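You operate a simulated robot arm through the tools that you are given. There is no shell and no other tool.

The job below is to be done with a simulated robot arm. You get a single attempt, and the scene is never put back.

JOB
Put things in order on the end of the bench by the small grey shelf. At the end: the cream filter from the end of the bench by the small grey shelf stands where the black film roll stood; the silver steel wheel stands on top of the brown wooden block; the black film roll from the end of the bench by the small grey shelf stands where the silver steel wheel stood; the silver blue capped fitting stands where the cream filter stood; whatever was shut is shut again. Leave all else as you found it, and nothing knocked over.
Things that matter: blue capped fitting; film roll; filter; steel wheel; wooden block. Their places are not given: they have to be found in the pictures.

It is judged by the outcome, as a careful person would: the job done as asked, and still so three seconds after it is handed in. It fails if anything else is knocked over, pushed out of place, dropped, spilled or broken.

ROBOT AND FRAMES
A 6-joint arm with a two-finger parallel gripper, fixed in place. Base frame: the origin is at the foot of the arm, x ahead of it, y to its left, z up; the work surface is at about z = 0. Units: cm, degrees, N and s.
With the tool pointing down near the work surface it reaches from about 16 to 42 cm from the base axis. Its first joint turns from -66.0 to 66.0 degrees. Payload 1.57 kg.
The tool frame sits at the grasp point between the pads (the TCP): z along the fingers, y along the line on which they close. The tips reach 3 cm beyond it. The gripper opens to 8 cm. The fingers are 1.7 cm wide and 1.2 cm thick; the gripper's body (4 by 8.2 cm) begins 8 cm behind the TCP.
Orientation is that of the tool frame in the base frame, as a unit quaternion [w, x, y, z]. With the fingers straight down and closing along the base's y, the tool's x points along the base's -x, its y along +y and its z along -z.

CONTROLS
- The arm moves only by the tool apply_moves. Its argument "moves" is a list of rows, each a list of 7 numbers: the gripper command, from -1 (shut) to 1 (fully open), values between in proportion, then the shift along the tool's x, y, z in cm, then the turn, a rotation vector about the tool's x, y, z in degrees. In form: [[jaw, tx, ty, tz, wx, wy, wz], ...]. A call has 1 to 20 rows; each row is the pose to reach, as a shift and turn from the pose commanded when the call began, along the tool's axes at that moment. Rows are played at 5 a second. More than 5 cm and 8.6 degrees between two rows, or a gripper value outside its range, and nothing of the call is played. A pose out of reach is approached as far as the arm can. The call stops where the force on the tool passes 40 N (or 10 N more than at its start, if that is more) or the arm is blocked; 0.2 s more then pass. The fingers move at their own pace (about 15.3 cm/s each) and stop on an object; they squeeze with about 38 N. The grip force told is the motor's: it shows also when the fingers shut on nothing. Time passes only in rows, and 0.2 s behind the last, so rows that repeat a pose let the fingers close. It gives the time, the measured TCP pose, the force on the tool (base axes), the opening and the grip force at its end, in the units of the frame above (readings bear some noise), with the torque about the TCP (base axes, N m) and any sound that the robot's microphone picked up.
- Cameras (640 x 400 px; columns grow to the right, rows downward): "scene" is fixed at [5.78, -33.95, 41.44]; the picture's right is [0.74, -0.67, 0.00], its down [-0.44, -0.49, -0.75] and it looks along [0.50, 0.56, -0.66] (base axes); focal length 284 px, centre (320, 200). "wrist" rides on the gripper at [7.2, -0.7, -12.2] in the tool frame; the picture's right is [0.09, 1.00, 0.00], its down [-0.84, 0.08, -0.54] and it looks along [-0.54, 0.05, 0.84] (tool axes); focal length 238 px, centre (320, 200).
- get_image(camera): a new picture of that camera. No time passes.
- measure_at(camera, pixels): for up to 12 pixels [column, row] of the newest picture of that camera ("zoom" is the newest enlarged one), the place [x, y, z] in the base frame of the surface seen there, good to about 0.2 cm. No time passes.
- close_up(camera, box): a new picture of the part [left, top, right, bottom] of that camera's present view, enlarged. No time passes.
- finish_job(): hands the job in; it is judged then, once.

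Unless the task says otherwise, let go and move clear before handing in.

The tools are called after "Emit:" by a JSON object that holds its "method" and its "body". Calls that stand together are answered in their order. apply_moves: Moves the arm, as the interface text tells. Its arguments: {"type":"object","properties":{"moves":{"type":"array","items":{"type":"array","items":{"type":"number"}}}},"required":["moves"]} The other tools are called the same way: get_image (camera) takes a picture; measure_at (camera, pixels) gives the place of the surface under pixels of a picture; close_up (camera, box) takes an enlarged picture of a part of a camera's view; finish_job () hands the job in.

At the start:

```text
clock: 0.0
tcp_pos: [27.41, -6.54, 20.1]
tool_rot: [0.001, 0.0, 1.0, 0.0]
ft_force: [0.0, -0.3, 1.1]
ft_torque: [-0.01, -0.01, 0.02]
finger_gap: 7.99
grip_force: 0.1
```

scene: 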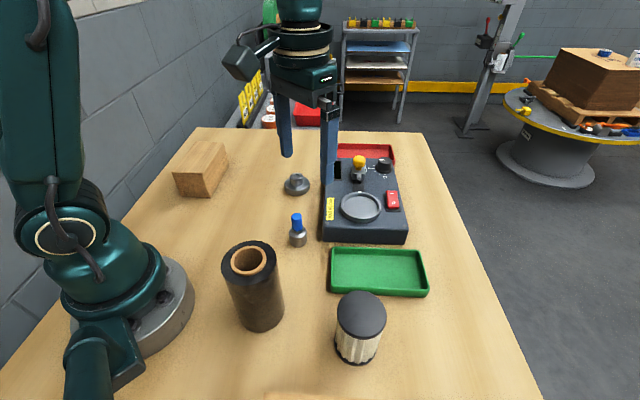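
wrist: 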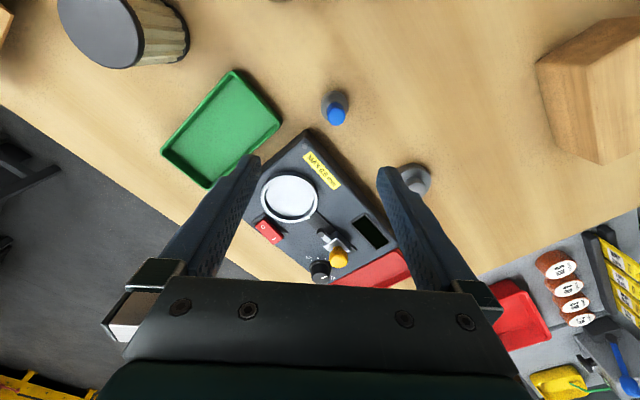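

The scene picture shows the film roll (about 253,285), filter (360,328), blue capped fitting (297,231), steel wheel (297,184) and wooden block (202,170). I will take enlarged pictures first to measure them.

Emit:
{"method": "close_up", "body": {"camera": "scene", "box": [160, 120, 440, 295]}}

Emit:
{"method": "get_image", "body": {"camera": "scene"}}

Emit:
{"method": "get_image", "body": {"camera": "wrist"}}

```text
2.29 times, centred on (300, 208) of scene
```

zoom: 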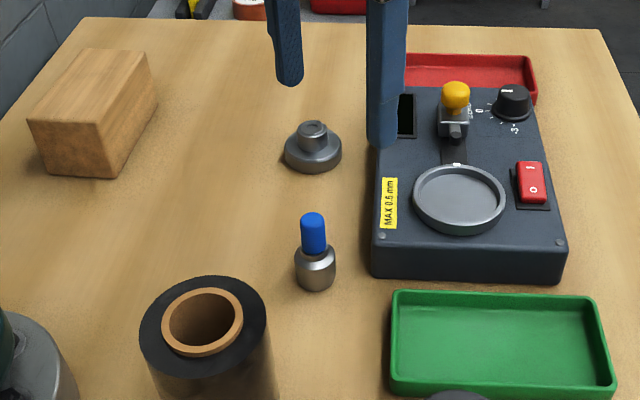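

```text
taken
```

scene: 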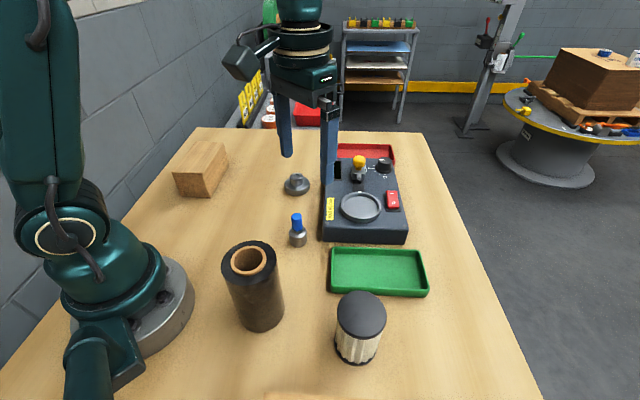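

```text
taken
```

wrist: 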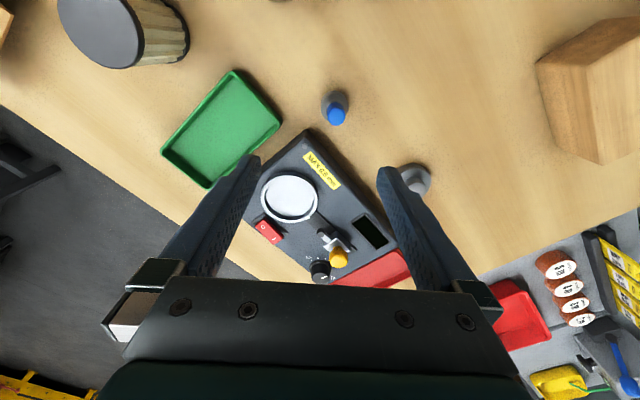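

Film roll top rim spans (222..277, 241..280), filter lid (336..386, 292..340), wheel, fitting and block all visible. I measure several pixels on each.

Emit:
{"method": "measure_at", "body": {"camera": "scene", "pixels": [[227, 262], [273, 262], [249, 243], [250, 278], [250, 262], [258, 325], [340, 315], [382, 315], [361, 296], [361, 325], [357, 358], [361, 312]]}}

Emit:
{"method": "measure_at", "body": {"camera": "zoom", "pixels": [[313, 128], [313, 150], [290, 152], [337, 152], [313, 168], [313, 218], [305, 240], [323, 240], [315, 265], [298, 265], [333, 265], [315, 287]]}}

Emit:
{"method": "measure_at", "body": {"camera": "zoom", "pixels": [[32, 119], [98, 124], [76, 52], [145, 54], [45, 173], [106, 176], [156, 105], [90, 90], [383, 269], [540, 275], [400, 295], [590, 300]]}}

```text
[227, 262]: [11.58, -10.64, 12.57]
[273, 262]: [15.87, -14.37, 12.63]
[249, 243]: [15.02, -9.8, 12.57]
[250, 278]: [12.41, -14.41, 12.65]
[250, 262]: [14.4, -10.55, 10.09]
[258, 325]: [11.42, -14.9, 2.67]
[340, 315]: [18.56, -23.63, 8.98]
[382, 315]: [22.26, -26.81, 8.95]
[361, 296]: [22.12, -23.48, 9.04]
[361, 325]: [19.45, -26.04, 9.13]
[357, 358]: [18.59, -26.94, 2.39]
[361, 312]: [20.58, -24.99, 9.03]
```

```text
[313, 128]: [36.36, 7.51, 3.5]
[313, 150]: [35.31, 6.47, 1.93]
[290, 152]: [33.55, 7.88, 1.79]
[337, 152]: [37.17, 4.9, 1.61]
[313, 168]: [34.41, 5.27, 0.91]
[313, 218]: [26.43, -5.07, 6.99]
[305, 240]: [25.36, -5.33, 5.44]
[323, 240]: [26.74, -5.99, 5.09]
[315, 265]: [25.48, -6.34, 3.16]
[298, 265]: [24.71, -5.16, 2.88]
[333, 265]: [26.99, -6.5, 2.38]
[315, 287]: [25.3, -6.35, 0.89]
```

```text
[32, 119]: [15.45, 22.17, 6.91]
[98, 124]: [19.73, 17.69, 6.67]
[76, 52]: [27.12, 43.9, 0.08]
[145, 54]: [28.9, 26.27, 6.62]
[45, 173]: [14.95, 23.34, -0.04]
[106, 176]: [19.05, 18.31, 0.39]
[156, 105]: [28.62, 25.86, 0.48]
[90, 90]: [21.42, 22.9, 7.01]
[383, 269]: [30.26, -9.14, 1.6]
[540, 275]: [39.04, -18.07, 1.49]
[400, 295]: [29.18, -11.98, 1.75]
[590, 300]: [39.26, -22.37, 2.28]
```

Roll centre is near (13.7,-12.3), filter (20.5,-25.1), fitting (26,-5.7), wheel (35.7,6.7), block about (22.2,24.2). Something pale sits at the bottom edge of the scene (320,397) and in the wrist picture's top left (3,25); I'll check what it is, since there may be look-alikes out of view.

Emit:
{"method": "measure_at", "body": {"camera": "scene", "pixels": [[270, 397], [320, 396], [370, 397], [320, 385], [200, 132], [420, 134], [540, 395], [345, 30], [400, 120]]}}

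Emit:
{"method": "measure_at", "body": {"camera": "wrist", "pixels": [[3, 10], [3, 35], [280, 2], [95, 30], [160, 30], [335, 115], [415, 180], [590, 90], [20, 130]]}}

Emit:
{"method": "close_up", "body": {"camera": "scene", "box": [200, 225, 480, 400]}}

Emit:
{"method": "close_up", "body": {"camera": "scene", "box": [230, 0, 470, 150]}}

```text
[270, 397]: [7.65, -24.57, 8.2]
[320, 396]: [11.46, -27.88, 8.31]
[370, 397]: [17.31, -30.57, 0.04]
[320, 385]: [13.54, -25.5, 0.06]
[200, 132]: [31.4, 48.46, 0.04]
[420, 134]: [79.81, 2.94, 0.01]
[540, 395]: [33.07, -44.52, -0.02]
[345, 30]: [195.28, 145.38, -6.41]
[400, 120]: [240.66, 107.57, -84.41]
```

```text
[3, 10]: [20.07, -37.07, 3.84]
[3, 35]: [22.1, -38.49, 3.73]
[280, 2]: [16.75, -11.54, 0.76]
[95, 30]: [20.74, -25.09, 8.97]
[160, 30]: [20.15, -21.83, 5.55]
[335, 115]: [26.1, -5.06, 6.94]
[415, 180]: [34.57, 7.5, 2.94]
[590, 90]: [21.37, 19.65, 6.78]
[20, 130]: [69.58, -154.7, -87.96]
```

```text
2.29 times, centred on (340, 312) of scene
```

zoom: 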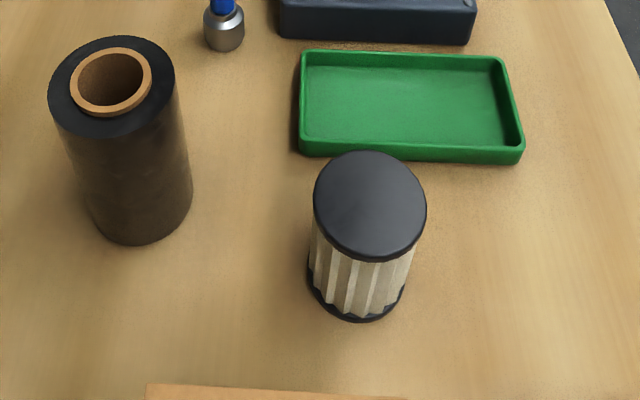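

```text
2.67 times, centred on (350, 75) of scene
```

zoom: 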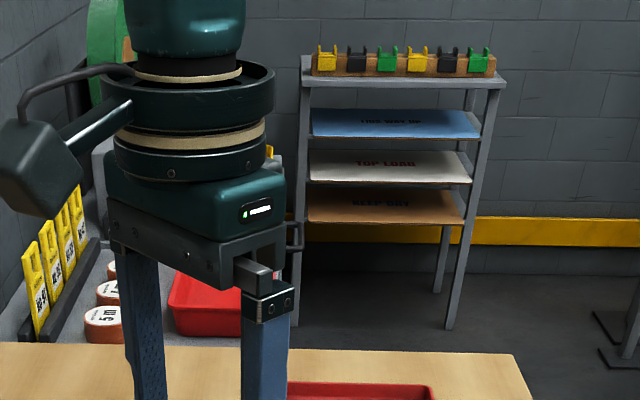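

There is a tall pale thing (z about 8) near (10,-27) and something at (20,-37), out of the scene camera's view. I'll lift and turn the arm to that side at a safe height to see it with the wrist camera.

Emit:
{"method": "apply_moves", "body": {"moves": [[1, 1.7, -1.64, -0.5, 0, 0, 6.9], [1, 3.4, -3.28, -1, 0, 0, 13.8], [1, 5.1, -4.9, -1.5, 0, 0, 20.6], [1, 6.8, -6.55, -2, 0, 0, 27.5], [1, 8.5, -8.2, -2.5, 0, 0, 34.4], [1, 10.2, -9.8, -3, 0, 0, 41.3], [1, 11.9, -11.5, -3.5, 0, 0, 48.1], [1, 13.6, -13.1, -4, 0, 0, 55]]}}

Emit:
{"method": "get_image", "body": {"camera": "wrist"}}

Emit:
{"method": "get_image", "body": {"camera": "scene"}}

```text
clock: 1.8
tcp_pos: [14.02, -19.78, 24.17]
tool_rot: [0.0, 0.463, 0.886, 0.0]
ft_force: [0.4, 0.4, 0.8]
ft_torque: [-0.01, -0.02, 0.02]
finger_gap: 7.98
grip_force: 0.1
```

```text
taken
```

wrist: 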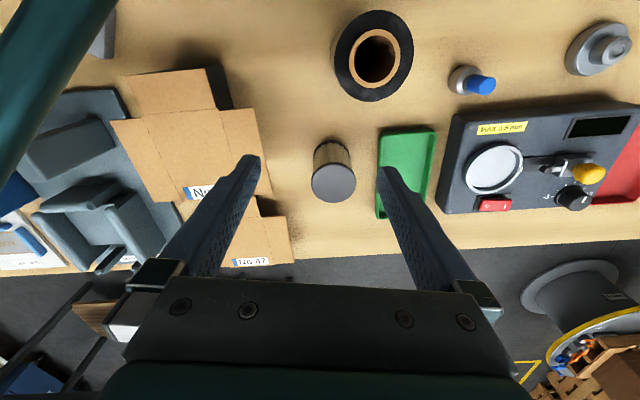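

```text
taken
```

scene: 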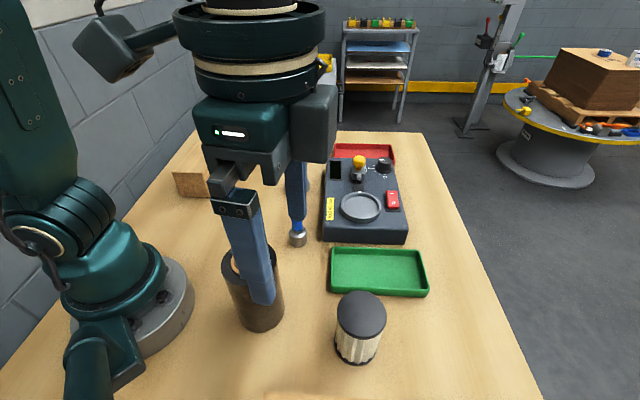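

The wrist view shows cardboard boxes (190,150), (260,240) and a grey tool case (90,170) at the -y side, and one film roll, filter, fitting and wheel only. I'll enlarge to check the other side and measure the boxes for clearance.

Emit:
{"method": "close_up", "body": {"camera": "wrist", "box": [0, 0, 360, 225]}}

Emit:
{"method": "measure_at", "body": {"camera": "wrist", "pixels": [[254, 110], [265, 190], [115, 122], [135, 80], [205, 70], [175, 140], [285, 220], [270, 240], [290, 260], [210, 180], [240, 130], [150, 190]]}}

Emit:
{"method": "measure_at", "body": {"camera": "wrist", "pixels": [[316, 180], [354, 180], [335, 165], [335, 200], [335, 183], [338, 55], [410, 55], [375, 15], [375, 97], [375, 52], [465, 80], [485, 84]]}}

```text
1.78 times, centred on (180, 112) of wrist
```

zoom: 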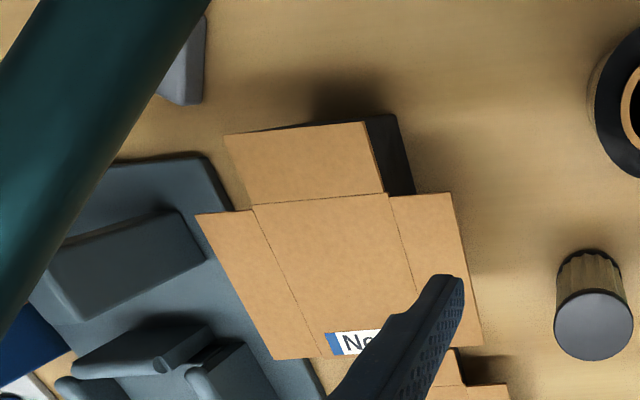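

```text
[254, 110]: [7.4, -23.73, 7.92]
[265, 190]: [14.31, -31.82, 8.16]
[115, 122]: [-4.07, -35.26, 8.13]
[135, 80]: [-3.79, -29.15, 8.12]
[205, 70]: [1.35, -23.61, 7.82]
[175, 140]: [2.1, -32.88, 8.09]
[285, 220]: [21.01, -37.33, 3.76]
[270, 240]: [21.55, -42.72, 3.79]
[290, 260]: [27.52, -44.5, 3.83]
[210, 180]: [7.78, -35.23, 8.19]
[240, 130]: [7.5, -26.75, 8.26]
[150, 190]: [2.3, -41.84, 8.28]
```

```text
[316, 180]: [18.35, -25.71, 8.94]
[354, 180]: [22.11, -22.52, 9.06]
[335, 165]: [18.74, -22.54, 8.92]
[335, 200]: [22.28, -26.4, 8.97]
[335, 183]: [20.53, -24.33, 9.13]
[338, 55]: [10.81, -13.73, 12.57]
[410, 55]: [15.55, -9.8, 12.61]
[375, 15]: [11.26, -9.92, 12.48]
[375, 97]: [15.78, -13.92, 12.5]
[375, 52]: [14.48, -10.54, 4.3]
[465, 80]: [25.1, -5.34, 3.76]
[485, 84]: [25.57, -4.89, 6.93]
```

Only one each of the roll, filter, fitting and wheel is on this bench end; the cartons (edge at about (7.4,-23.7)–(14.3,-31.8)) leave room around the filter. Next I move above the wheel for a close look at it and at the machine next to it.

Emit:
{"method": "apply_moves", "body": {"moves": [[1, 1.08, 3.23, 0.67, 0, 0, -7.2], [1, 2.16, 6.45, 1.33, 0, 0, -14.4], [1, 3.23, 9.68, 2.0, 0, 0, -21.7], [1, 4.31, 12.9, 2.67, 0, 0, -28.9], [1, 5.39, 16.13, 3.33, 0, 0, -36.1], [1, 6.47, 19.35, 4.0, 0, 0, -43.3], [1, 7.54, 22.58, 4.67, 0, 0, -50.6], [1, 8.62, 25.8, 5.33, 0, 0, -57.8], [1, 9.7, 29.03, 6.0, 0, 0, -65]]}}

Emit:
{"method": "get_image", "body": {"camera": "wrist"}}

Emit:
{"method": "get_image", "body": {"camera": "scene"}}

```text
clock: 3.8
tcp_pos: [32.08, 5.09, 17.9]
tool_rot: [0.0, -0.088, 0.996, 0.0]
ft_force: [-0.2, 0.4, 0.5]
ft_torque: [0.0, -0.02, 0.01]
finger_gap: 8.0
grip_force: 0.0
```

```text
taken
```

wrist: 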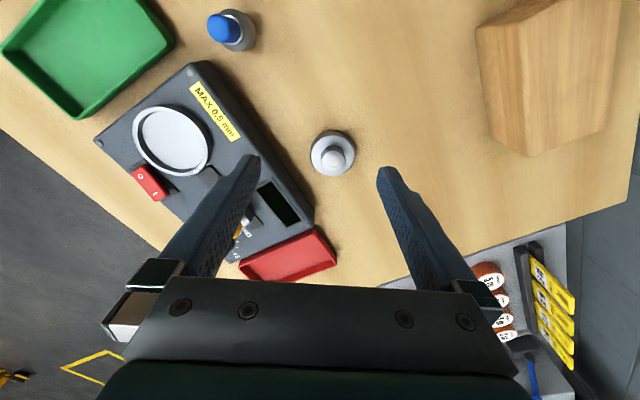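

```text
taken
```

scene: 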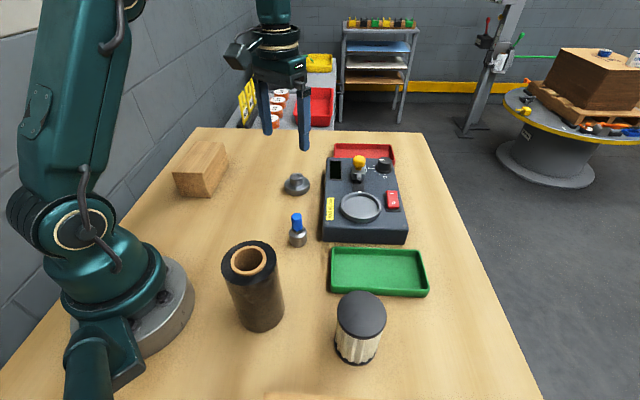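

The wheel sits at wrist pixel (333,152), clear of the machine's edge at about (290,170) and of the block at (545,80). I enlarge this area and measure the wheel, machine edge and block corners.

Emit:
{"method": "close_up", "body": {"camera": "wrist", "box": [240, 90, 432, 210]}}

Emit:
{"method": "measure_at", "body": {"camera": "zoom", "pixels": [[240, 215], [385, 215], [310, 140], [310, 285], [310, 215], [275, 215], [345, 215], [310, 180], [310, 245], [325, 225], [250, 260], [370, 165]]}}

Emit:
{"method": "measure_at", "body": {"camera": "wrist", "pixels": [[478, 30], [522, 0], [530, 155], [615, 125], [522, 50], [610, 10], [215, 70], [310, 205], [265, 130], [322, 230], [335, 255], [235, 30]]}}

```text
3.33 times, centred on (336, 150) of wrist
```

zoom: 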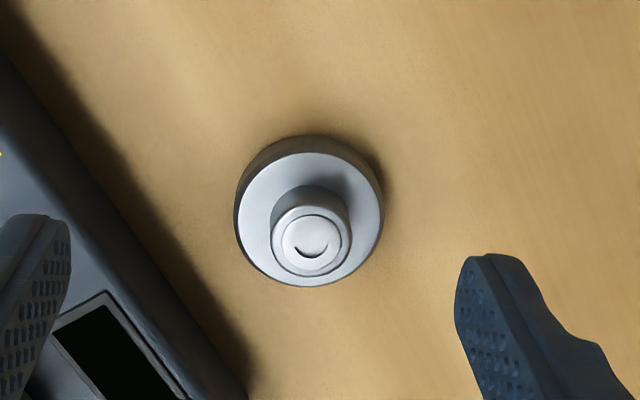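

```text
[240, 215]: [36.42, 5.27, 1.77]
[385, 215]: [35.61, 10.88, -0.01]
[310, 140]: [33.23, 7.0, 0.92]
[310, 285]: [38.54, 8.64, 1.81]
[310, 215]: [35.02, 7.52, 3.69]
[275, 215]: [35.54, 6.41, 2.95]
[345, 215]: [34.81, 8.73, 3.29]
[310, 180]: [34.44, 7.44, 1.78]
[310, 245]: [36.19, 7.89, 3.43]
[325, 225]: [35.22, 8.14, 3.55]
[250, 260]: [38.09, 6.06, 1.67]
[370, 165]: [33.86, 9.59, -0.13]
```

```text
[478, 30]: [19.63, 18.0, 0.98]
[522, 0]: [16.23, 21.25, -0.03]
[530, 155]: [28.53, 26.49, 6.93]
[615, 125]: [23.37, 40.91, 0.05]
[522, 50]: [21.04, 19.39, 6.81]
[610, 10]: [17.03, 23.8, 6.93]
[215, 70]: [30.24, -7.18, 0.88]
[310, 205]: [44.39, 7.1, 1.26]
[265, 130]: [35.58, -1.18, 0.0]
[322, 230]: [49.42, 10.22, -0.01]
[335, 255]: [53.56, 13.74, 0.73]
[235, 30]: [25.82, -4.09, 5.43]
```

The wheel's flange (5.5 cm wide, top z≈1.8) centres at about (35.9,7.75), its hub is about 2.9 cm wide and 3.6 tall; the machine edge is 6.5 cm away. I'll move over it with the jaws part open and stop short of it to check alignment.

Emit:
{"method": "apply_moves", "body": {"moves": [[0.25, -2.1, 1.0, 2, 0, 0, 0], [0.25, -4.25, 1.98, 4, 0, 0, 0], [0.25, -4.25, 1.98, 7, 0, 0, 0], [0.25, -4.25, 1.98, 9.5, 0, 0, 0], [0.25, -4.25, 1.98, 9.5, 0, 0, 0]]}}

Emit:
{"method": "get_image", "body": {"camera": "wrist"}}

Emit:
{"method": "close_up", "body": {"camera": "scene", "box": [230, 120, 390, 220]}}

```text
clock: 5.0
tcp_pos: [35.62, 7.66, 8.71]
tool_rot: [0.001, -0.087, 0.996, 0.0]
ft_force: [0.2, 0.5, 0.2]
ft_torque: [-0.02, 0.01, -0.04]
finger_gap: 5.01
grip_force: 0.1
```

```text
taken
```

wrist: 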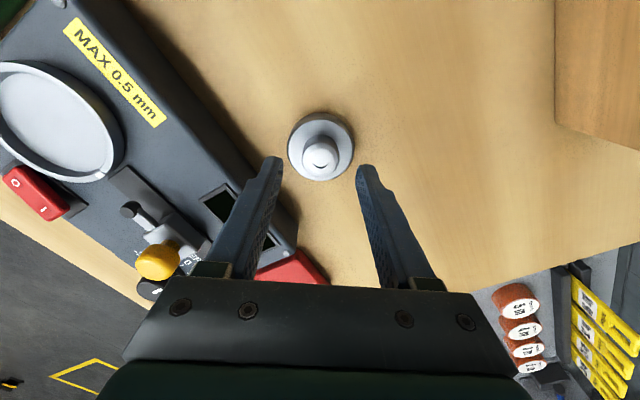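

```text
4.00 times, centred on (310, 170) of scene
```

zoom: 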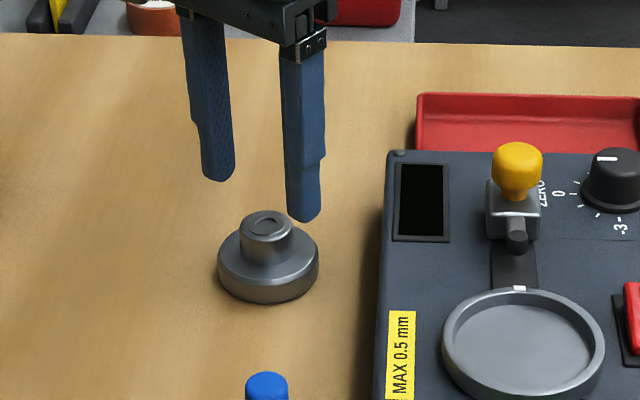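

The hub top is at wrist pixel (321,160), only about 0.2 cm forward of the grasp point. I correct that, go down so the tips sit just over the flange, and close on the hub.

Emit:
{"method": "apply_moves", "body": {"moves": [[0.25, -0.22, 0.06, 1.5, 0, 0, 0], [0.25, -0.22, 0.06, 2.8, 0, 0, 0], [0.25, -0.22, 0.06, 3.55, 0, 0, 0], [0.25, -0.22, 0.06, 3.55, 0, 0, 0], [-1, -0.22, 0.06, 3.55, 0, 0, 0], [-1, -0.22, 0.06, 3.55, 0, 0, 0], [-1, -0.22, 0.06, 3.55, 0, 0, 0]]}}

Emit:
{"method": "get_image", "body": {"camera": "wrist"}}

Emit:
{"method": "close_up", "body": {"camera": "scene", "box": [230, 120, 390, 220]}}

```text
clock: 6.6
tcp_pos: [35.91, 7.66, 4.96]
tool_rot: [0.0, -0.088, 0.996, 0.0]
ft_force: [0.1, -0.3, 0.1]
ft_torque: [-0.01, -0.02, -0.01]
finger_gap: 2.91
grip_force: 38.0
```

```text
taken
```

wrist: 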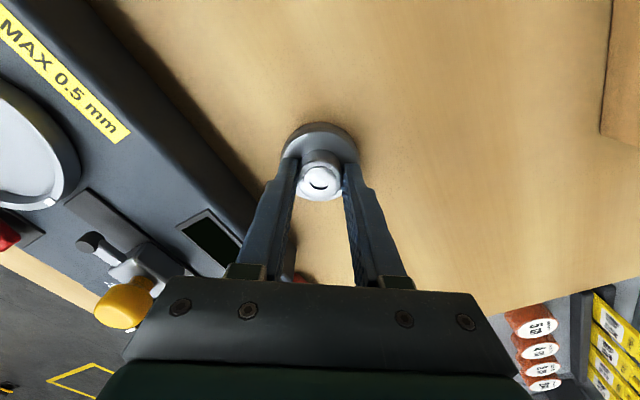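

```text
4.00 times, centred on (310, 170) of scene
```

zoom: 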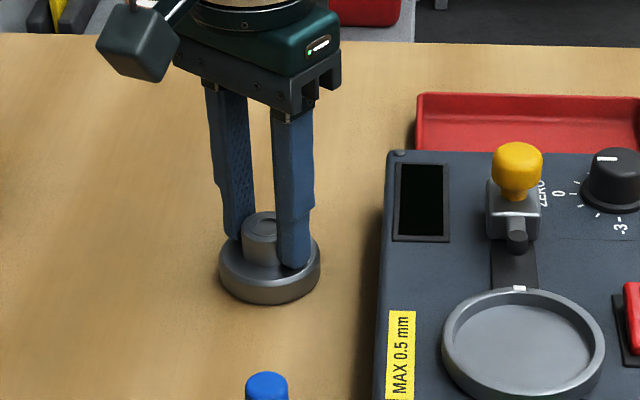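

Gripped the hub (gap 2.91 cm, 38 N). I lift it straight up and check it's held.

Emit:
{"method": "apply_moves", "body": {"moves": [[-1, 0, 0, -1, 0, 0, 0], [-1, 0, 0, -3, 0, 0, 0], [-1, 0, 0, -6, 0, 0, 0], [-1, 0, 0, -9, 0, 0, 0], [-1, 0, 0, -11, 0, 0, 0], [-1, 0, 0, -11, 0, 0, 0]]}}

Emit:
{"method": "get_image", "body": {"camera": "wrist"}}

Emit:
{"method": "get_image", "body": {"camera": "scene"}}

```text
clock: 8.0
tcp_pos: [35.88, 7.8, 16.12]
tool_rot: [0.0, -0.087, 0.996, -0.001]
ft_force: [-0.5, 0.4, -0.1]
ft_torque: [-0.01, 0.02, 0.02]
finger_gap: 0.0
grip_force: 20.8
```

```text
taken
```

wrist: 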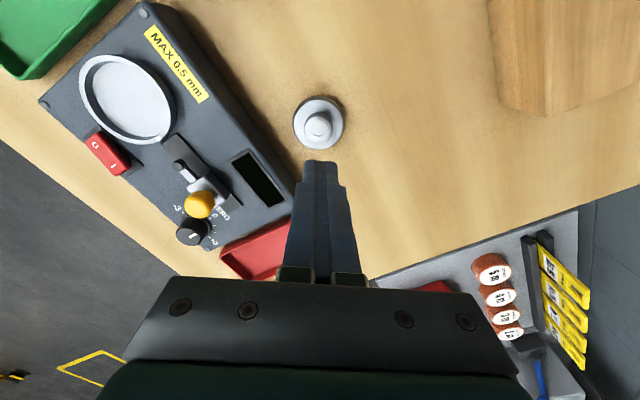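

```text
taken
```

scene: 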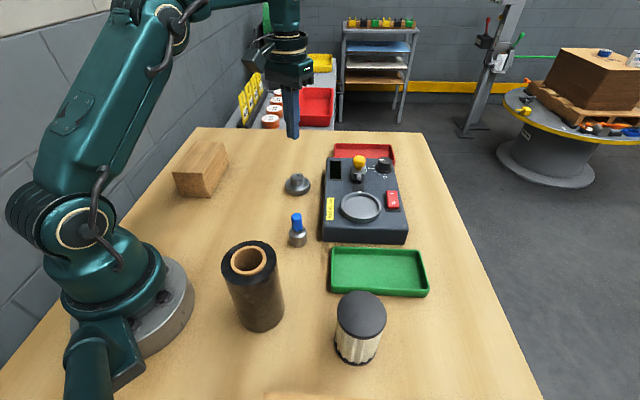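

The wheel slipped out of the jaws (gap reads 0.0) and still stands upright on its spot at wrist pixel (319,125); its hub seems tapered. I'll look closely to measure where it is now and plan to take it by the flange instead.

Emit:
{"method": "close_up", "body": {"camera": "wrist", "box": [256, 80, 384, 160]}}

Emit:
{"method": "measure_at", "body": {"camera": "zoom", "pixels": [[310, 90], [200, 215], [420, 215], [310, 330], [310, 230], [250, 200], [370, 280]]}}

Emit:
{"method": "close_up", "body": {"camera": "scene", "box": [265, 160, 329, 200]}}

```text
5.00 times, centred on (320, 120) of wrist
```

zoom: 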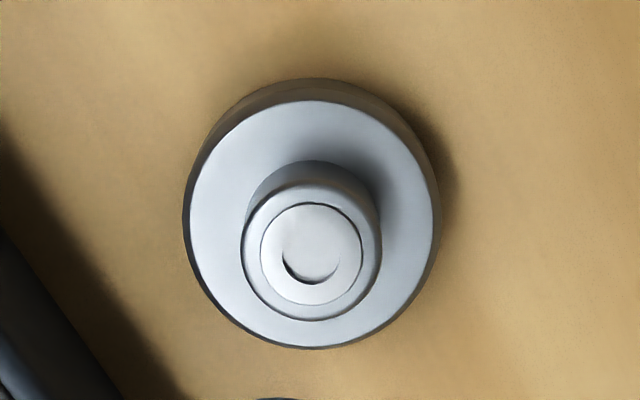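

```text
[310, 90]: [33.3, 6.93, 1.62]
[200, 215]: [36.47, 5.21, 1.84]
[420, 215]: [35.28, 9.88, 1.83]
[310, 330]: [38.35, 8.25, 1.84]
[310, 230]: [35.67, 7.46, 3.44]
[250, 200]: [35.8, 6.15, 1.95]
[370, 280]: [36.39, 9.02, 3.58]
```

```text
10.00 times, centred on (297, 180) of scene
```

zoom: 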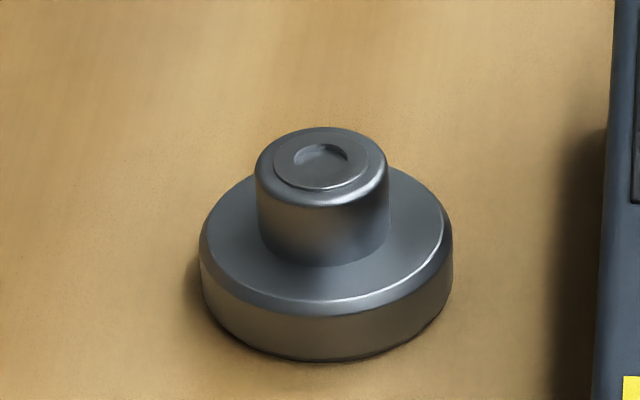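

The close-up shows a plain cylindrical hub, so it must be heavy or slick; the wheel stands undisturbed, centre about (35.88,7.6). I'll go back with the jaws open to take the 5.4 cm flange, stopping above it first to check alignment.

Emit:
{"method": "apply_moves", "body": {"moves": [[1, 0.0, -0.18, 1, 0, 0, 0], [1, 0.0, -0.18, 4, 0, 0, 0], [1, 0.0, -0.18, 7, 0, 0, 0], [1, 0.0, -0.18, 8.8, 0, 0, 0], [1, 0.0, -0.18, 8.8, 0, 0, 0]]}}

Emit:
{"method": "close_up", "body": {"camera": "wrist", "box": [224, 100, 416, 220]}}

```text
clock: 9.2
tcp_pos: [36.09, 7.46, 7.3]
tool_rot: [0.0, -0.087, 0.996, 0.0]
ft_force: [-0.1, 0.0, 0.2]
ft_torque: [-0.01, 0.0, -0.02]
finger_gap: 8.01
grip_force: 0.0
```

```text
3.33 times, centred on (320, 160) of wrist
```

zoom: 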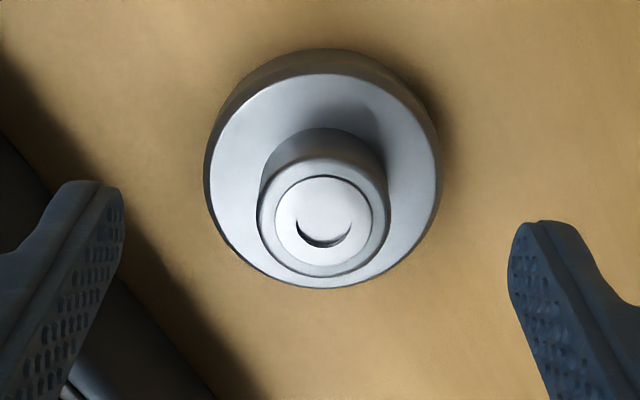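

The flange centre (zoom 322,181) is now within 0.1 cm of the grasp point. I descend so the tips are just over the bench, close on the flange, and lift only slightly to test the hold.

Emit:
{"method": "apply_moves", "body": {"moves": [[1, 0.1, 0.0, 2, 0, 0, 0], [1, 0.1, 0.0, 3.4, 0, 0, 0], [1, 0.1, 0.0, 3.95, 0, 0, 0], [1, 0.1, 0.0, 3.95, 0, 0, 0], [-1, 0.1, 0.0, 3.95, 0, 0, 0], [-1, 0.1, 0.0, 3.95, 0, 0, 0], [-1, 0.1, 0.0, 3.95, 0, 0, 0], [-1, 0.1, 0.0, 3.95, 0, 0, 0]]}}

Emit:
{"method": "get_image", "body": {"camera": "wrist"}}

Emit:
{"method": "close_up", "body": {"camera": "scene", "box": [230, 120, 390, 220]}}

```text
clock: 11.0
tcp_pos: [35.75, 7.41, 3.33]
tool_rot: [0.0, -0.087, 0.996, 0.0]
ft_force: [0.1, -0.5, 0.3]
ft_torque: [0.01, 0.03, 0.01]
finger_gap: 5.7
grip_force: 37.4
```

```text
taken
```

wrist: 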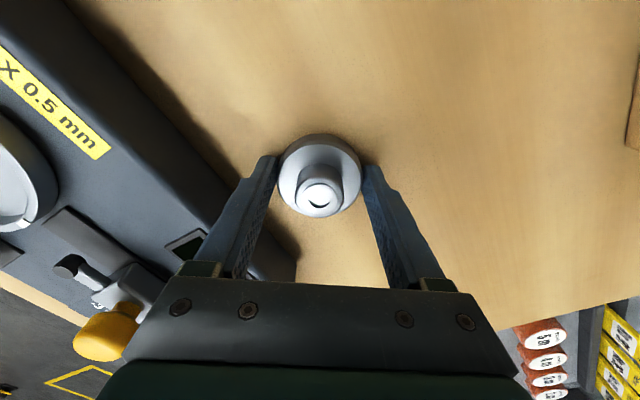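

```text
4.00 times, centred on (310, 170) of scene
```

zoom: 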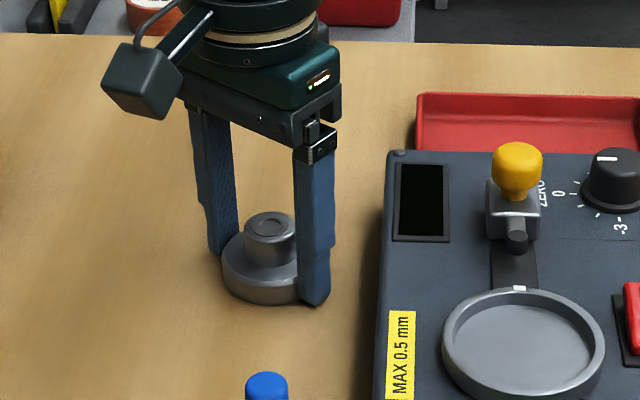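

Closed on the flange (gap 5.7, 37 N). I lift slowly by about 1.5 cm and check the readings.

Emit:
{"method": "apply_moves", "body": {"moves": [[-1, 0, 0, -0.2, 0, 0, 0], [-1, 0, 0, -0.4, 0, 0, 0], [-1, 0, 0, -0.6, 0, 0, 0], [-1, 0, 0, -0.9, 0, 0, 0], [-1, 0, 0, -1.2, 0, 0, 0], [-1, 0, 0, -1.5, 0, 0, 0], [-1, 0, 0, -1.5, 0, 0, 0]]}}

Emit:
{"method": "get_image", "body": {"camera": "wrist"}}

Emit:
{"method": "close_up", "body": {"camera": "scene", "box": [230, 120, 390, 220]}}

```text
clock: 12.6
tcp_pos: [35.77, 7.58, 4.77]
tool_rot: [0.0, -0.087, 0.996, 0.001]
ft_force: [0.7, 0.7, -2.9]
ft_torque: [-0.03, 0.02, -0.01]
finger_gap: 5.73
grip_force: 38.1
```

```text
taken
```

wrist: 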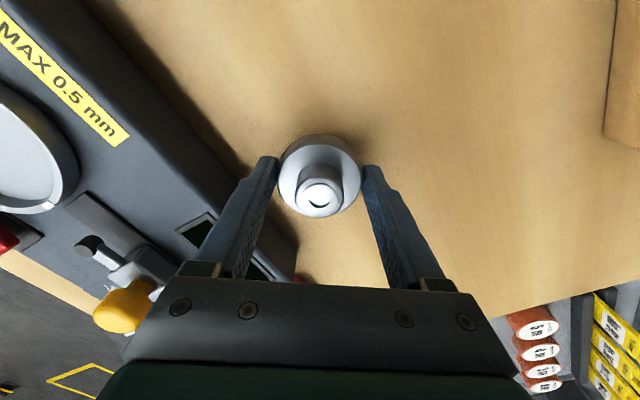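

```text
4.00 times, centred on (310, 170) of scene
```

zoom: 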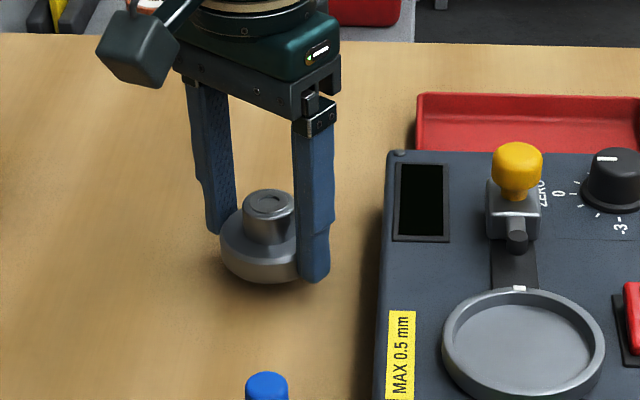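

The wheel is off the bench and held firmly (about 3 N). I now raise it and swing it over the wooden block at a safe height.

Emit:
{"method": "apply_moves", "body": {"moves": [[-1, 0, 0, -1, 0, 0, 0], [-1, 0, 0, -2.5, 0, 0, 0], [-1, 0, 0, -4.5, 0, 0, 0], [-1, 0, 0, -6.5, 0, 0, 0], [-1, 0, 0, -8.3, 0, 0, 0], [-1, 0, 0, -9.3, 0, 0, 0], [-1, 0.8, 1.4, -9.3, 0, 0, -2.7], [-1, 2.0, 3.5, -9.3, 0, 0, -6.7], [-1, 3.3, 5.8, -9.3, 0, 0, -11], [-1, 4.6, 8.1, -9.3, 0, 0, -15.3], [-1, 5.9, 10.4, -9.3, 0, 0, -19.6], [-1, 7.2, 12.7, -9.3, 0, 0, -23.9], [-1, 8.5, 15.0, -9.3, 0, 0, -28], [-1, 9.6, 17.0, -9.3, 0, 0, -31.7], [-1, 10.3, 18.3, -9.3, 0, 0, -34], [-1, 10.62, 18.81, -9.3, 0, 0, -35], [-1, 10.62, 18.81, -9.3, 0, 0, -35]]}}

Emit:
{"method": "get_image", "body": {"camera": "wrist"}}

Emit:
{"method": "get_image", "body": {"camera": "scene"}}

```text
clock: 16.2
tcp_pos: [22.06, 24.19, 14.17]
tool_rot: [0.0, -0.383, 0.924, 0.0]
ft_force: [-0.2, 0.4, -3.1]
ft_torque: [-0.01, 0.02, 0.03]
finger_gap: 5.72
grip_force: 38.0
```

```text
taken
```

wrist: 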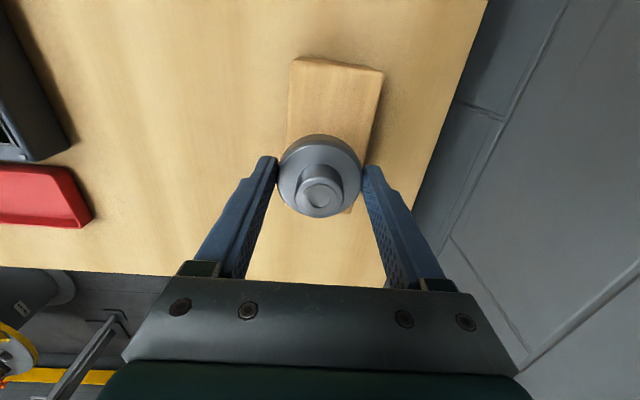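

```text
taken
```

scene: 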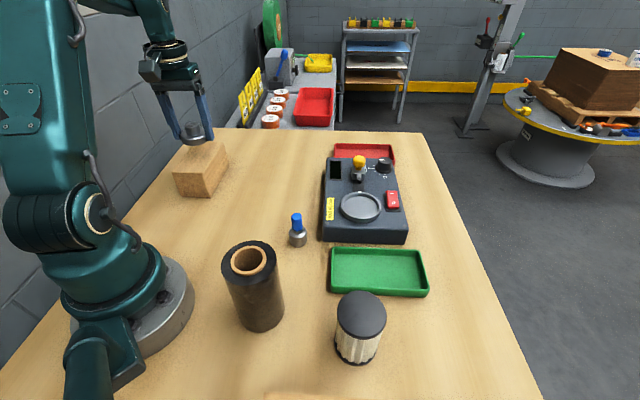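

The wheel hangs over the block; the block's top shows at (293,57), (383,72) and its far corner near (350,212). I measure the top corners to place the wheel centrally.

Emit:
{"method": "close_up", "body": {"camera": "wrist", "box": [240, 40, 432, 220]}}

Emit:
{"method": "measure_at", "body": {"camera": "wrist", "pixels": [[296, 62], [380, 74], [335, 68], [291, 130], [372, 130], [350, 210], [345, 218], [366, 162], [290, 90], [376, 100]]}}

Emit:
{"method": "close_up", "body": {"camera": "scene", "box": [150, 100, 278, 205]}}

```text
2.22 times, centred on (336, 130) of wrist
```

zoom: 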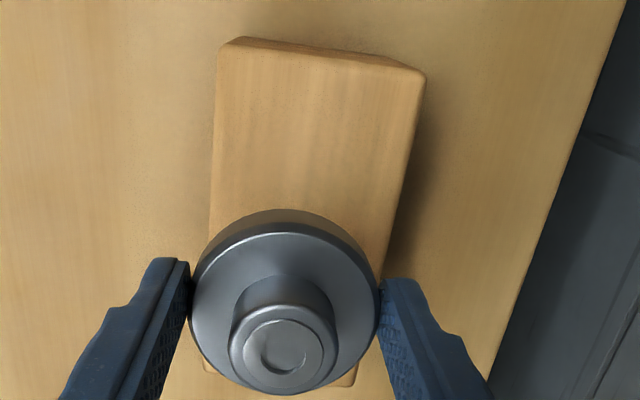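

```text
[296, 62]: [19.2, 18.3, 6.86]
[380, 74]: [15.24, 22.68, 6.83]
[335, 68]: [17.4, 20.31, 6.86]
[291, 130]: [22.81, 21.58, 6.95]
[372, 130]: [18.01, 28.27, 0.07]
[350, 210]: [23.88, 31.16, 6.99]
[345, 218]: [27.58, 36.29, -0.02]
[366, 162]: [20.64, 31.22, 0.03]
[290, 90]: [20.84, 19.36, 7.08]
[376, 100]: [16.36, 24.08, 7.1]
```

```text
3.81 times, centred on (214, 152) of scene
```

zoom: 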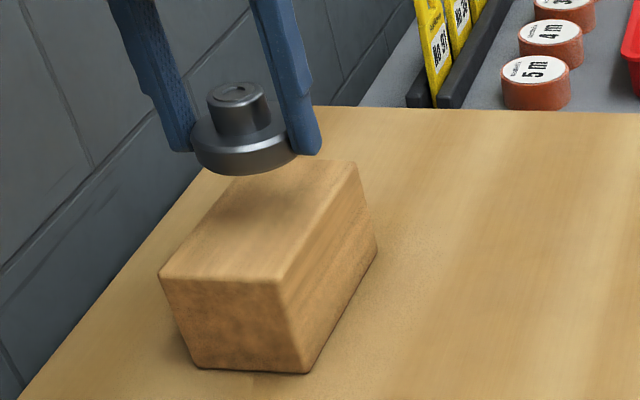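

Block centre is about (21.9,24.4), top at z≈6.95, so a shift of 0.3 cm centres the wheel. I lower it close to the top and watch the force.

Emit:
{"method": "apply_moves", "body": {"moves": [[-1, 0.07, 0.28, 0.8, 0, 0, 0], [-1, 0.07, 0.28, 1.8, 0, 0, 0], [-1, 0.07, 0.28, 2.7, 0, 0, 0], [-1, 0.07, 0.28, 3.3, 0, 0, 0], [-1, 0.07, 0.28, 3.6, 0, 0, 0], [-1, 0.07, 0.28, 3.6, 0, 0, 0]]}}

Emit:
{"method": "close_up", "body": {"camera": "scene", "box": [150, 100, 278, 205]}}

```text
clock: 17.6
tcp_pos: [21.96, 24.27, 10.47]
tool_rot: [0.0, -0.383, 0.924, 0.0]
ft_force: [0.3, 0.4, -2.8]
ft_torque: [-0.04, 0.01, 0.05]
finger_gap: 5.72
grip_force: 37.9
```

```text
3.81 times, centred on (214, 152) of scene
```

zoom: 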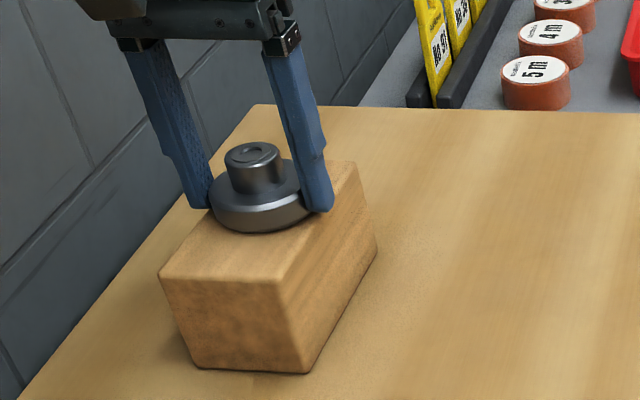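

The wheel is nearly on the block and still carries its full weight on the gripper (-2.8 N). I creep down in small steps until the weight is taken up.

Emit:
{"method": "apply_moves", "body": {"moves": [[-1, 0, 0, 0.08, 0, 0, 0], [-1, 0, 0, 0.14, 0, 0, 0], [-1, 0, 0, 0.2, 0, 0, 0], [-1, 0, 0, 0.2, 0, 0, 0]]}}

```text
clock: 18.6
tcp_pos: [21.95, 24.31, 10.36]
tool_rot: [0.0, -0.382, 0.924, 0.0]
ft_force: [-0.5, 1.4, -2.8]
ft_torque: [-0.03, 0.0, 0.04]
finger_gap: 5.73
grip_force: 37.7
```

Still hanging (-2.8 N); a little further down.

Emit:
{"method": "apply_moves", "body": {"moves": [[-1, 0, 0, 0.06, 0, 0, 0], [-1, 0, 0, 0.12, 0, 0, 0], [-1, 0, 0, 0.12, 0, 0, 0]]}}

```text
clock: 19.4
tcp_pos: [21.94, 24.23, 10.29]
tool_rot: [0.001, -0.383, 0.924, 0.0]
ft_force: [1.5, 1.8, 1.4]
ft_torque: [0.01, 0.07, -0.02]
finger_gap: 5.72
grip_force: 38.1
```

The force changed from -2.8 to +1.4 N, so the wheel rests on the block. I open the jaws gently and then rise.

Emit:
{"method": "apply_moves", "body": {"moves": [[0.5, 0, 0, 0, 0, 0, 0], [0.7, 0, 0, 0, 0, 0, 0], [0.9, 0, 0, 0, 0, 0, 0], [0.9, 0, 0, -1, 0, 0, 0], [0.9, 0, 0, -3, 0, 0, 0], [0.9, 0, 0, -6, 0, 0, 0], [0.9, 0, 0, -9, 0, 0, 0]]}}

Emit:
{"method": "get_image", "body": {"camera": "wrist"}}

Emit:
{"method": "get_image", "body": {"camera": "scene"}}

```text
clock: 21.0
tcp_pos: [22.04, 24.22, 19.51]
tool_rot: [0.0, -0.382, 0.924, 0.0]
ft_force: [0.4, -0.7, -0.6]
ft_torque: [0.01, 0.0, -0.01]
finger_gap: 7.59
grip_force: 0.0
```

```text
taken
```

wrist: 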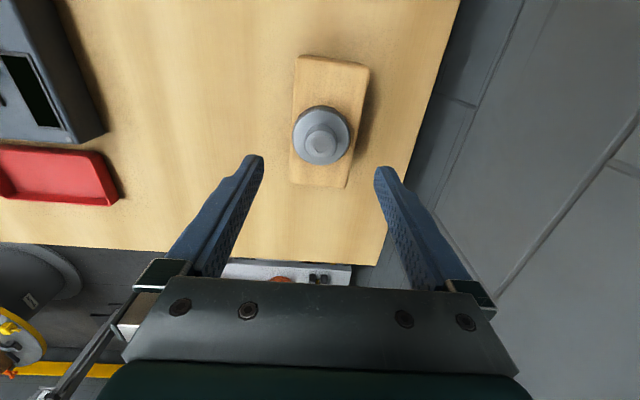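

```text
taken
```

scene: 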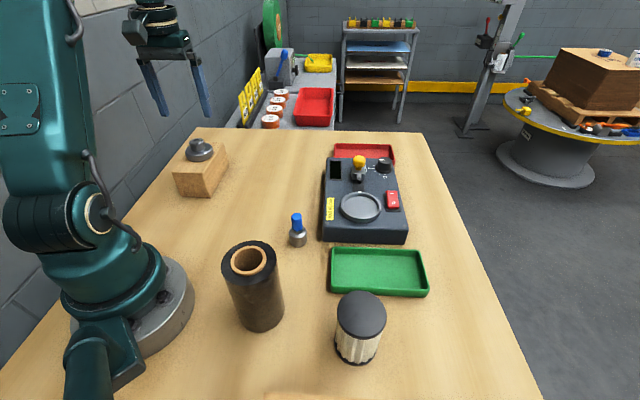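

The wheel stands on the block at wrist pixel (322,135), upright. Next I swing over to the film roll at about (13.5,-12.1), staying above z≈19.5.

Emit:
{"method": "apply_moves", "body": {"moves": [[1, 1.94, -2.95, -0.1, 0, 0, 6.43], [1, 3.88, -5.9, -0.2, 0, 0, 12.86], [1, 5.82, -8.85, -0.3, 0, 0, 19.29], [1, 7.75, -11.8, -0.4, 0, 0, 25.71], [1, 9.69, -14.75, -0.5, 0, 0, 32.14], [1, 11.63, -17.7, -0.5, 0, 0, 38.57], [1, 13.57, -20.65, -0.5, 0, 0, 45], [1, 16.6, -20.5, -0.5, 0, 0, 52], [1, 19.62, -20.3, -0.5, 0, 0, 59], [1, 22.65, -20.1, -0.5, 0, 0, 66], [1, 25.67, -19.95, -0.5, 0, 0, 73], [1, 28.7, -19.8, -0.5, 0, 0, 80], [1, 31.72, -19.64, -0.5, 0, 0, 87], [1, 31.72, -19.64, -0.5, 0, 0, 87]]}}

Emit:
{"method": "get_image", "body": {"camera": "wrist"}}

Emit:
{"method": "get_image", "body": {"camera": "scene"}}

```text
clock: 24.0
tcp_pos: [13.39, -11.85, 19.67]
tool_rot: [0.0, 0.359, 0.933, 0.0]
ft_force: [0.1, 0.4, -0.3]
ft_torque: [-0.01, -0.03, 0.02]
finger_gap: 7.99
grip_force: 0.1
```

```text
taken
```

wrist: 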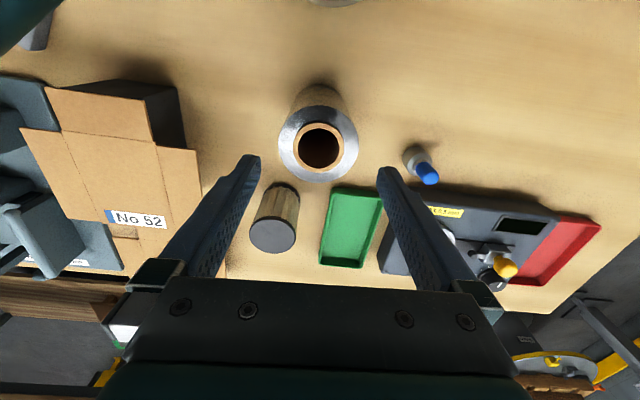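

```text
taken
```

scene: 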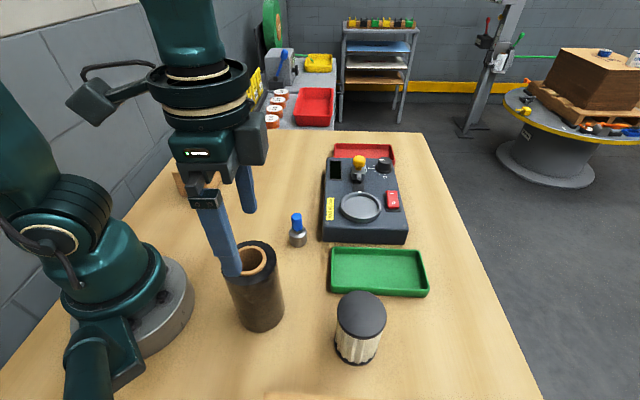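

The roll's top ring is at wrist pixels x 278–358, y 105–182. I enlarge it to get the centre and width exactly before descending around it.

Emit:
{"method": "close_up", "body": {"camera": "wrist", "box": [248, 75, 392, 195]}}

Emit:
{"method": "measure_at", "body": {"camera": "wrist", "pixels": [[281, 143], [355, 143], [318, 109], [318, 179], [318, 120], [295, 120], [342, 165], [415, 155], [427, 175]]}}

```text
3.33 times, centred on (320, 135) of wrist
```

zoom: 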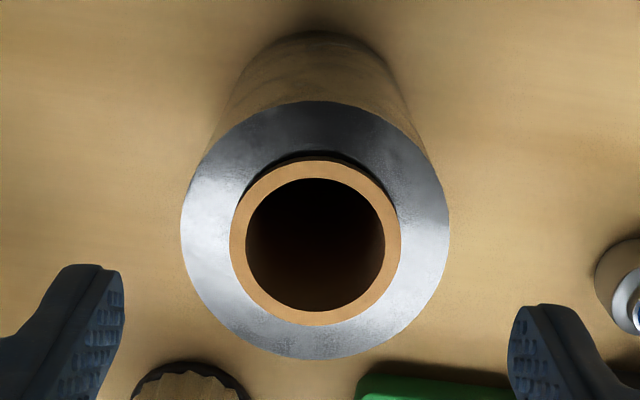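

```text
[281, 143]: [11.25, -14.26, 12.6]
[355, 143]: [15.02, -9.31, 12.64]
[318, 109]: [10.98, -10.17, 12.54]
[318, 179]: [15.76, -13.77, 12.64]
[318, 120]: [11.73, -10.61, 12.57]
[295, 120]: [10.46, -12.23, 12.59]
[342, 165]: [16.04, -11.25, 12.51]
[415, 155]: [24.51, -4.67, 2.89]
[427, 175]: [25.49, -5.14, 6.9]
```

The roll is about 6.7 cm wide, so there is 0.6 cm to spare each side; its centre is within 0.3 cm of the tool axis. I correct slightly and lower to just above the top for a final alignment check.

Emit:
{"method": "apply_moves", "body": {"moves": [[1, 0.2, -0.1, 1, 0, 0, 0], [1, 0.2, -0.1, 2.2, 0, 0, 0], [1, 0.2, -0.1, 3.0, 0, 0, 0], [1, 0.2, -0.1, 3.0, 0, 0, 0]]}}

Emit:
{"method": "close_up", "body": {"camera": "wrist", "box": [224, 80, 416, 200]}}

Emit:
{"method": "close_up", "body": {"camera": "scene", "box": [170, 190, 330, 340]}}

```text
clock: 25.0
tcp_pos: [13.36, -11.89, 16.49]
tool_rot: [0.0, 0.359, 0.933, 0.0]
ft_force: [0.8, 0.4, -1.1]
ft_torque: [0.01, 0.0, 0.02]
finger_gap: 7.98
grip_force: 0.0
```

```text
3.33 times, centred on (320, 140) of wrist
```

zoom: 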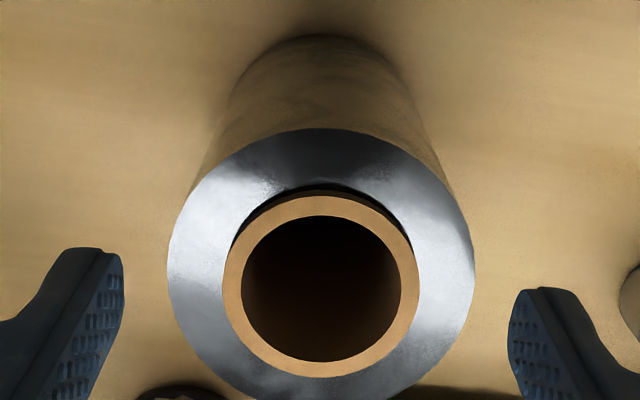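

```text
2.67 times, centred on (250, 265) of scene
```

zoom: 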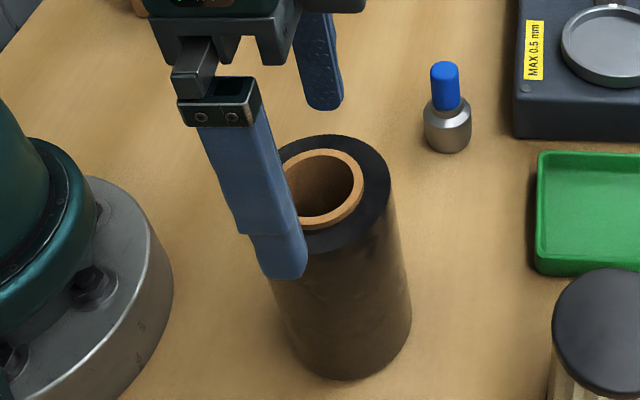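

The roll's ring (zoom x 168–475) lies between the fingertips (123 and 508) with even gaps. I lower the fingers around it to z≈6.5 and watch for contact.

Emit:
{"method": "apply_moves", "body": {"moves": [[1, 0.2, 0.06, 1, 0, 0, 0], [1, 0.2, 0.06, 2.5, 0, 0, 0], [1, 0.2, 0.06, 4.0, 0, 0, 0], [1, 0.2, 0.06, 5.5, 0, 0, 0], [1, 0.2, 0.06, 7.0, 0, 0, 0], [1, 0.2, 0.06, 8.5, 0, 0, 0], [1, 0.2, 0.06, 9.5, 0, 0, 0], [1, 0.2, 0.06, 10, 0, 0, 0], [1, 0.2, 0.06, 10, 0, 0, 0]]}}

Emit:
{"method": "get_image", "body": {"camera": "wrist"}}

Emit:
{"method": "get_image", "body": {"camera": "scene"}}

```text
clock: 27.0
tcp_pos: [13.11, -11.84, 6.77]
tool_rot: [0.0, 0.358, 0.934, 0.0]
ft_force: [0.2, -0.3, 0.0]
ft_torque: [-0.02, -0.01, -0.01]
finger_gap: 7.99
grip_force: 0.1
```

```text
taken
```

wrist: 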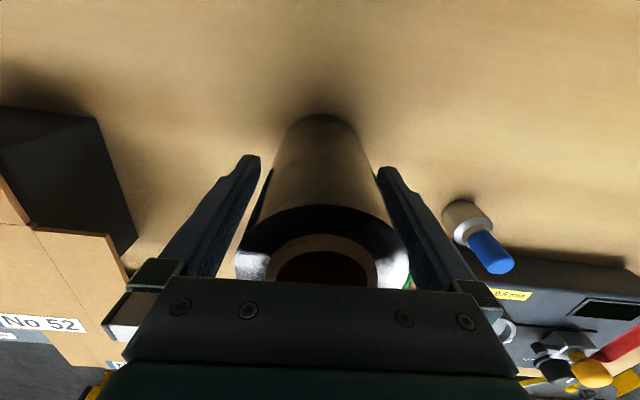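

```text
taken
```

scene: 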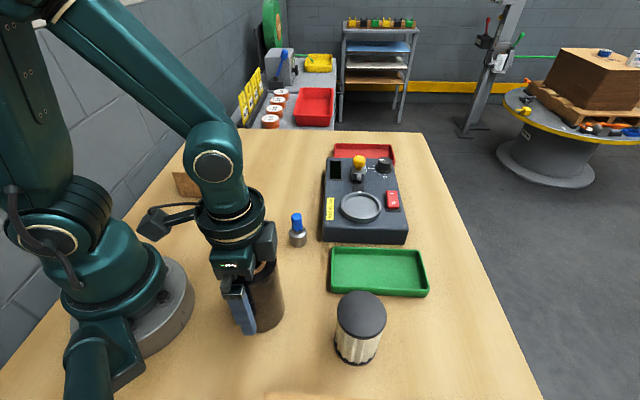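

Fingers are around the roll without contact at z=6.77. I close on it.

Emit:
{"method": "apply_moves", "body": {"moves": [[-1, 0, 0, 0, 0, 0, 0], [-1, 0, 0, 0, 0, 0, 0], [-1, 0, 0, 0, 0, 0, 0], [-1, 0, 0, 0, 0, 0, 0]]}}

Emit:
{"method": "get_image", "body": {"camera": "wrist"}}

Emit:
{"method": "close_up", "body": {"camera": "scene", "box": [170, 190, 330, 340]}}

```text
clock: 28.0
tcp_pos: [13.07, -11.8, 6.74]
tool_rot: [0.0, 0.358, 0.934, 0.0]
ft_force: [-1.4, 0.6, 0.5]
ft_torque: [0.06, -0.08, 0.02]
finger_gap: 6.79
grip_force: 38.0
```

```text
taken
```

wrist: 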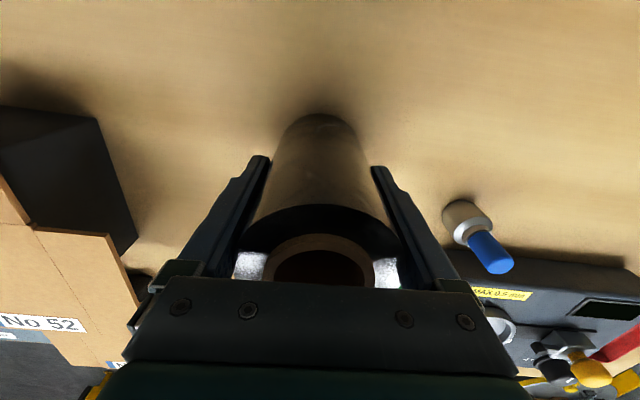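

```text
2.67 times, centred on (250, 265) of scene
```

zoom: 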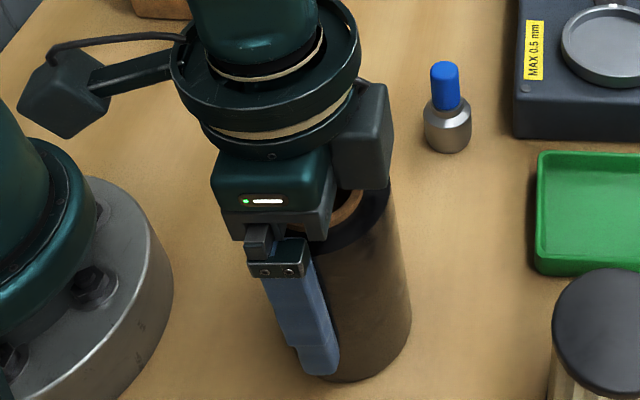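

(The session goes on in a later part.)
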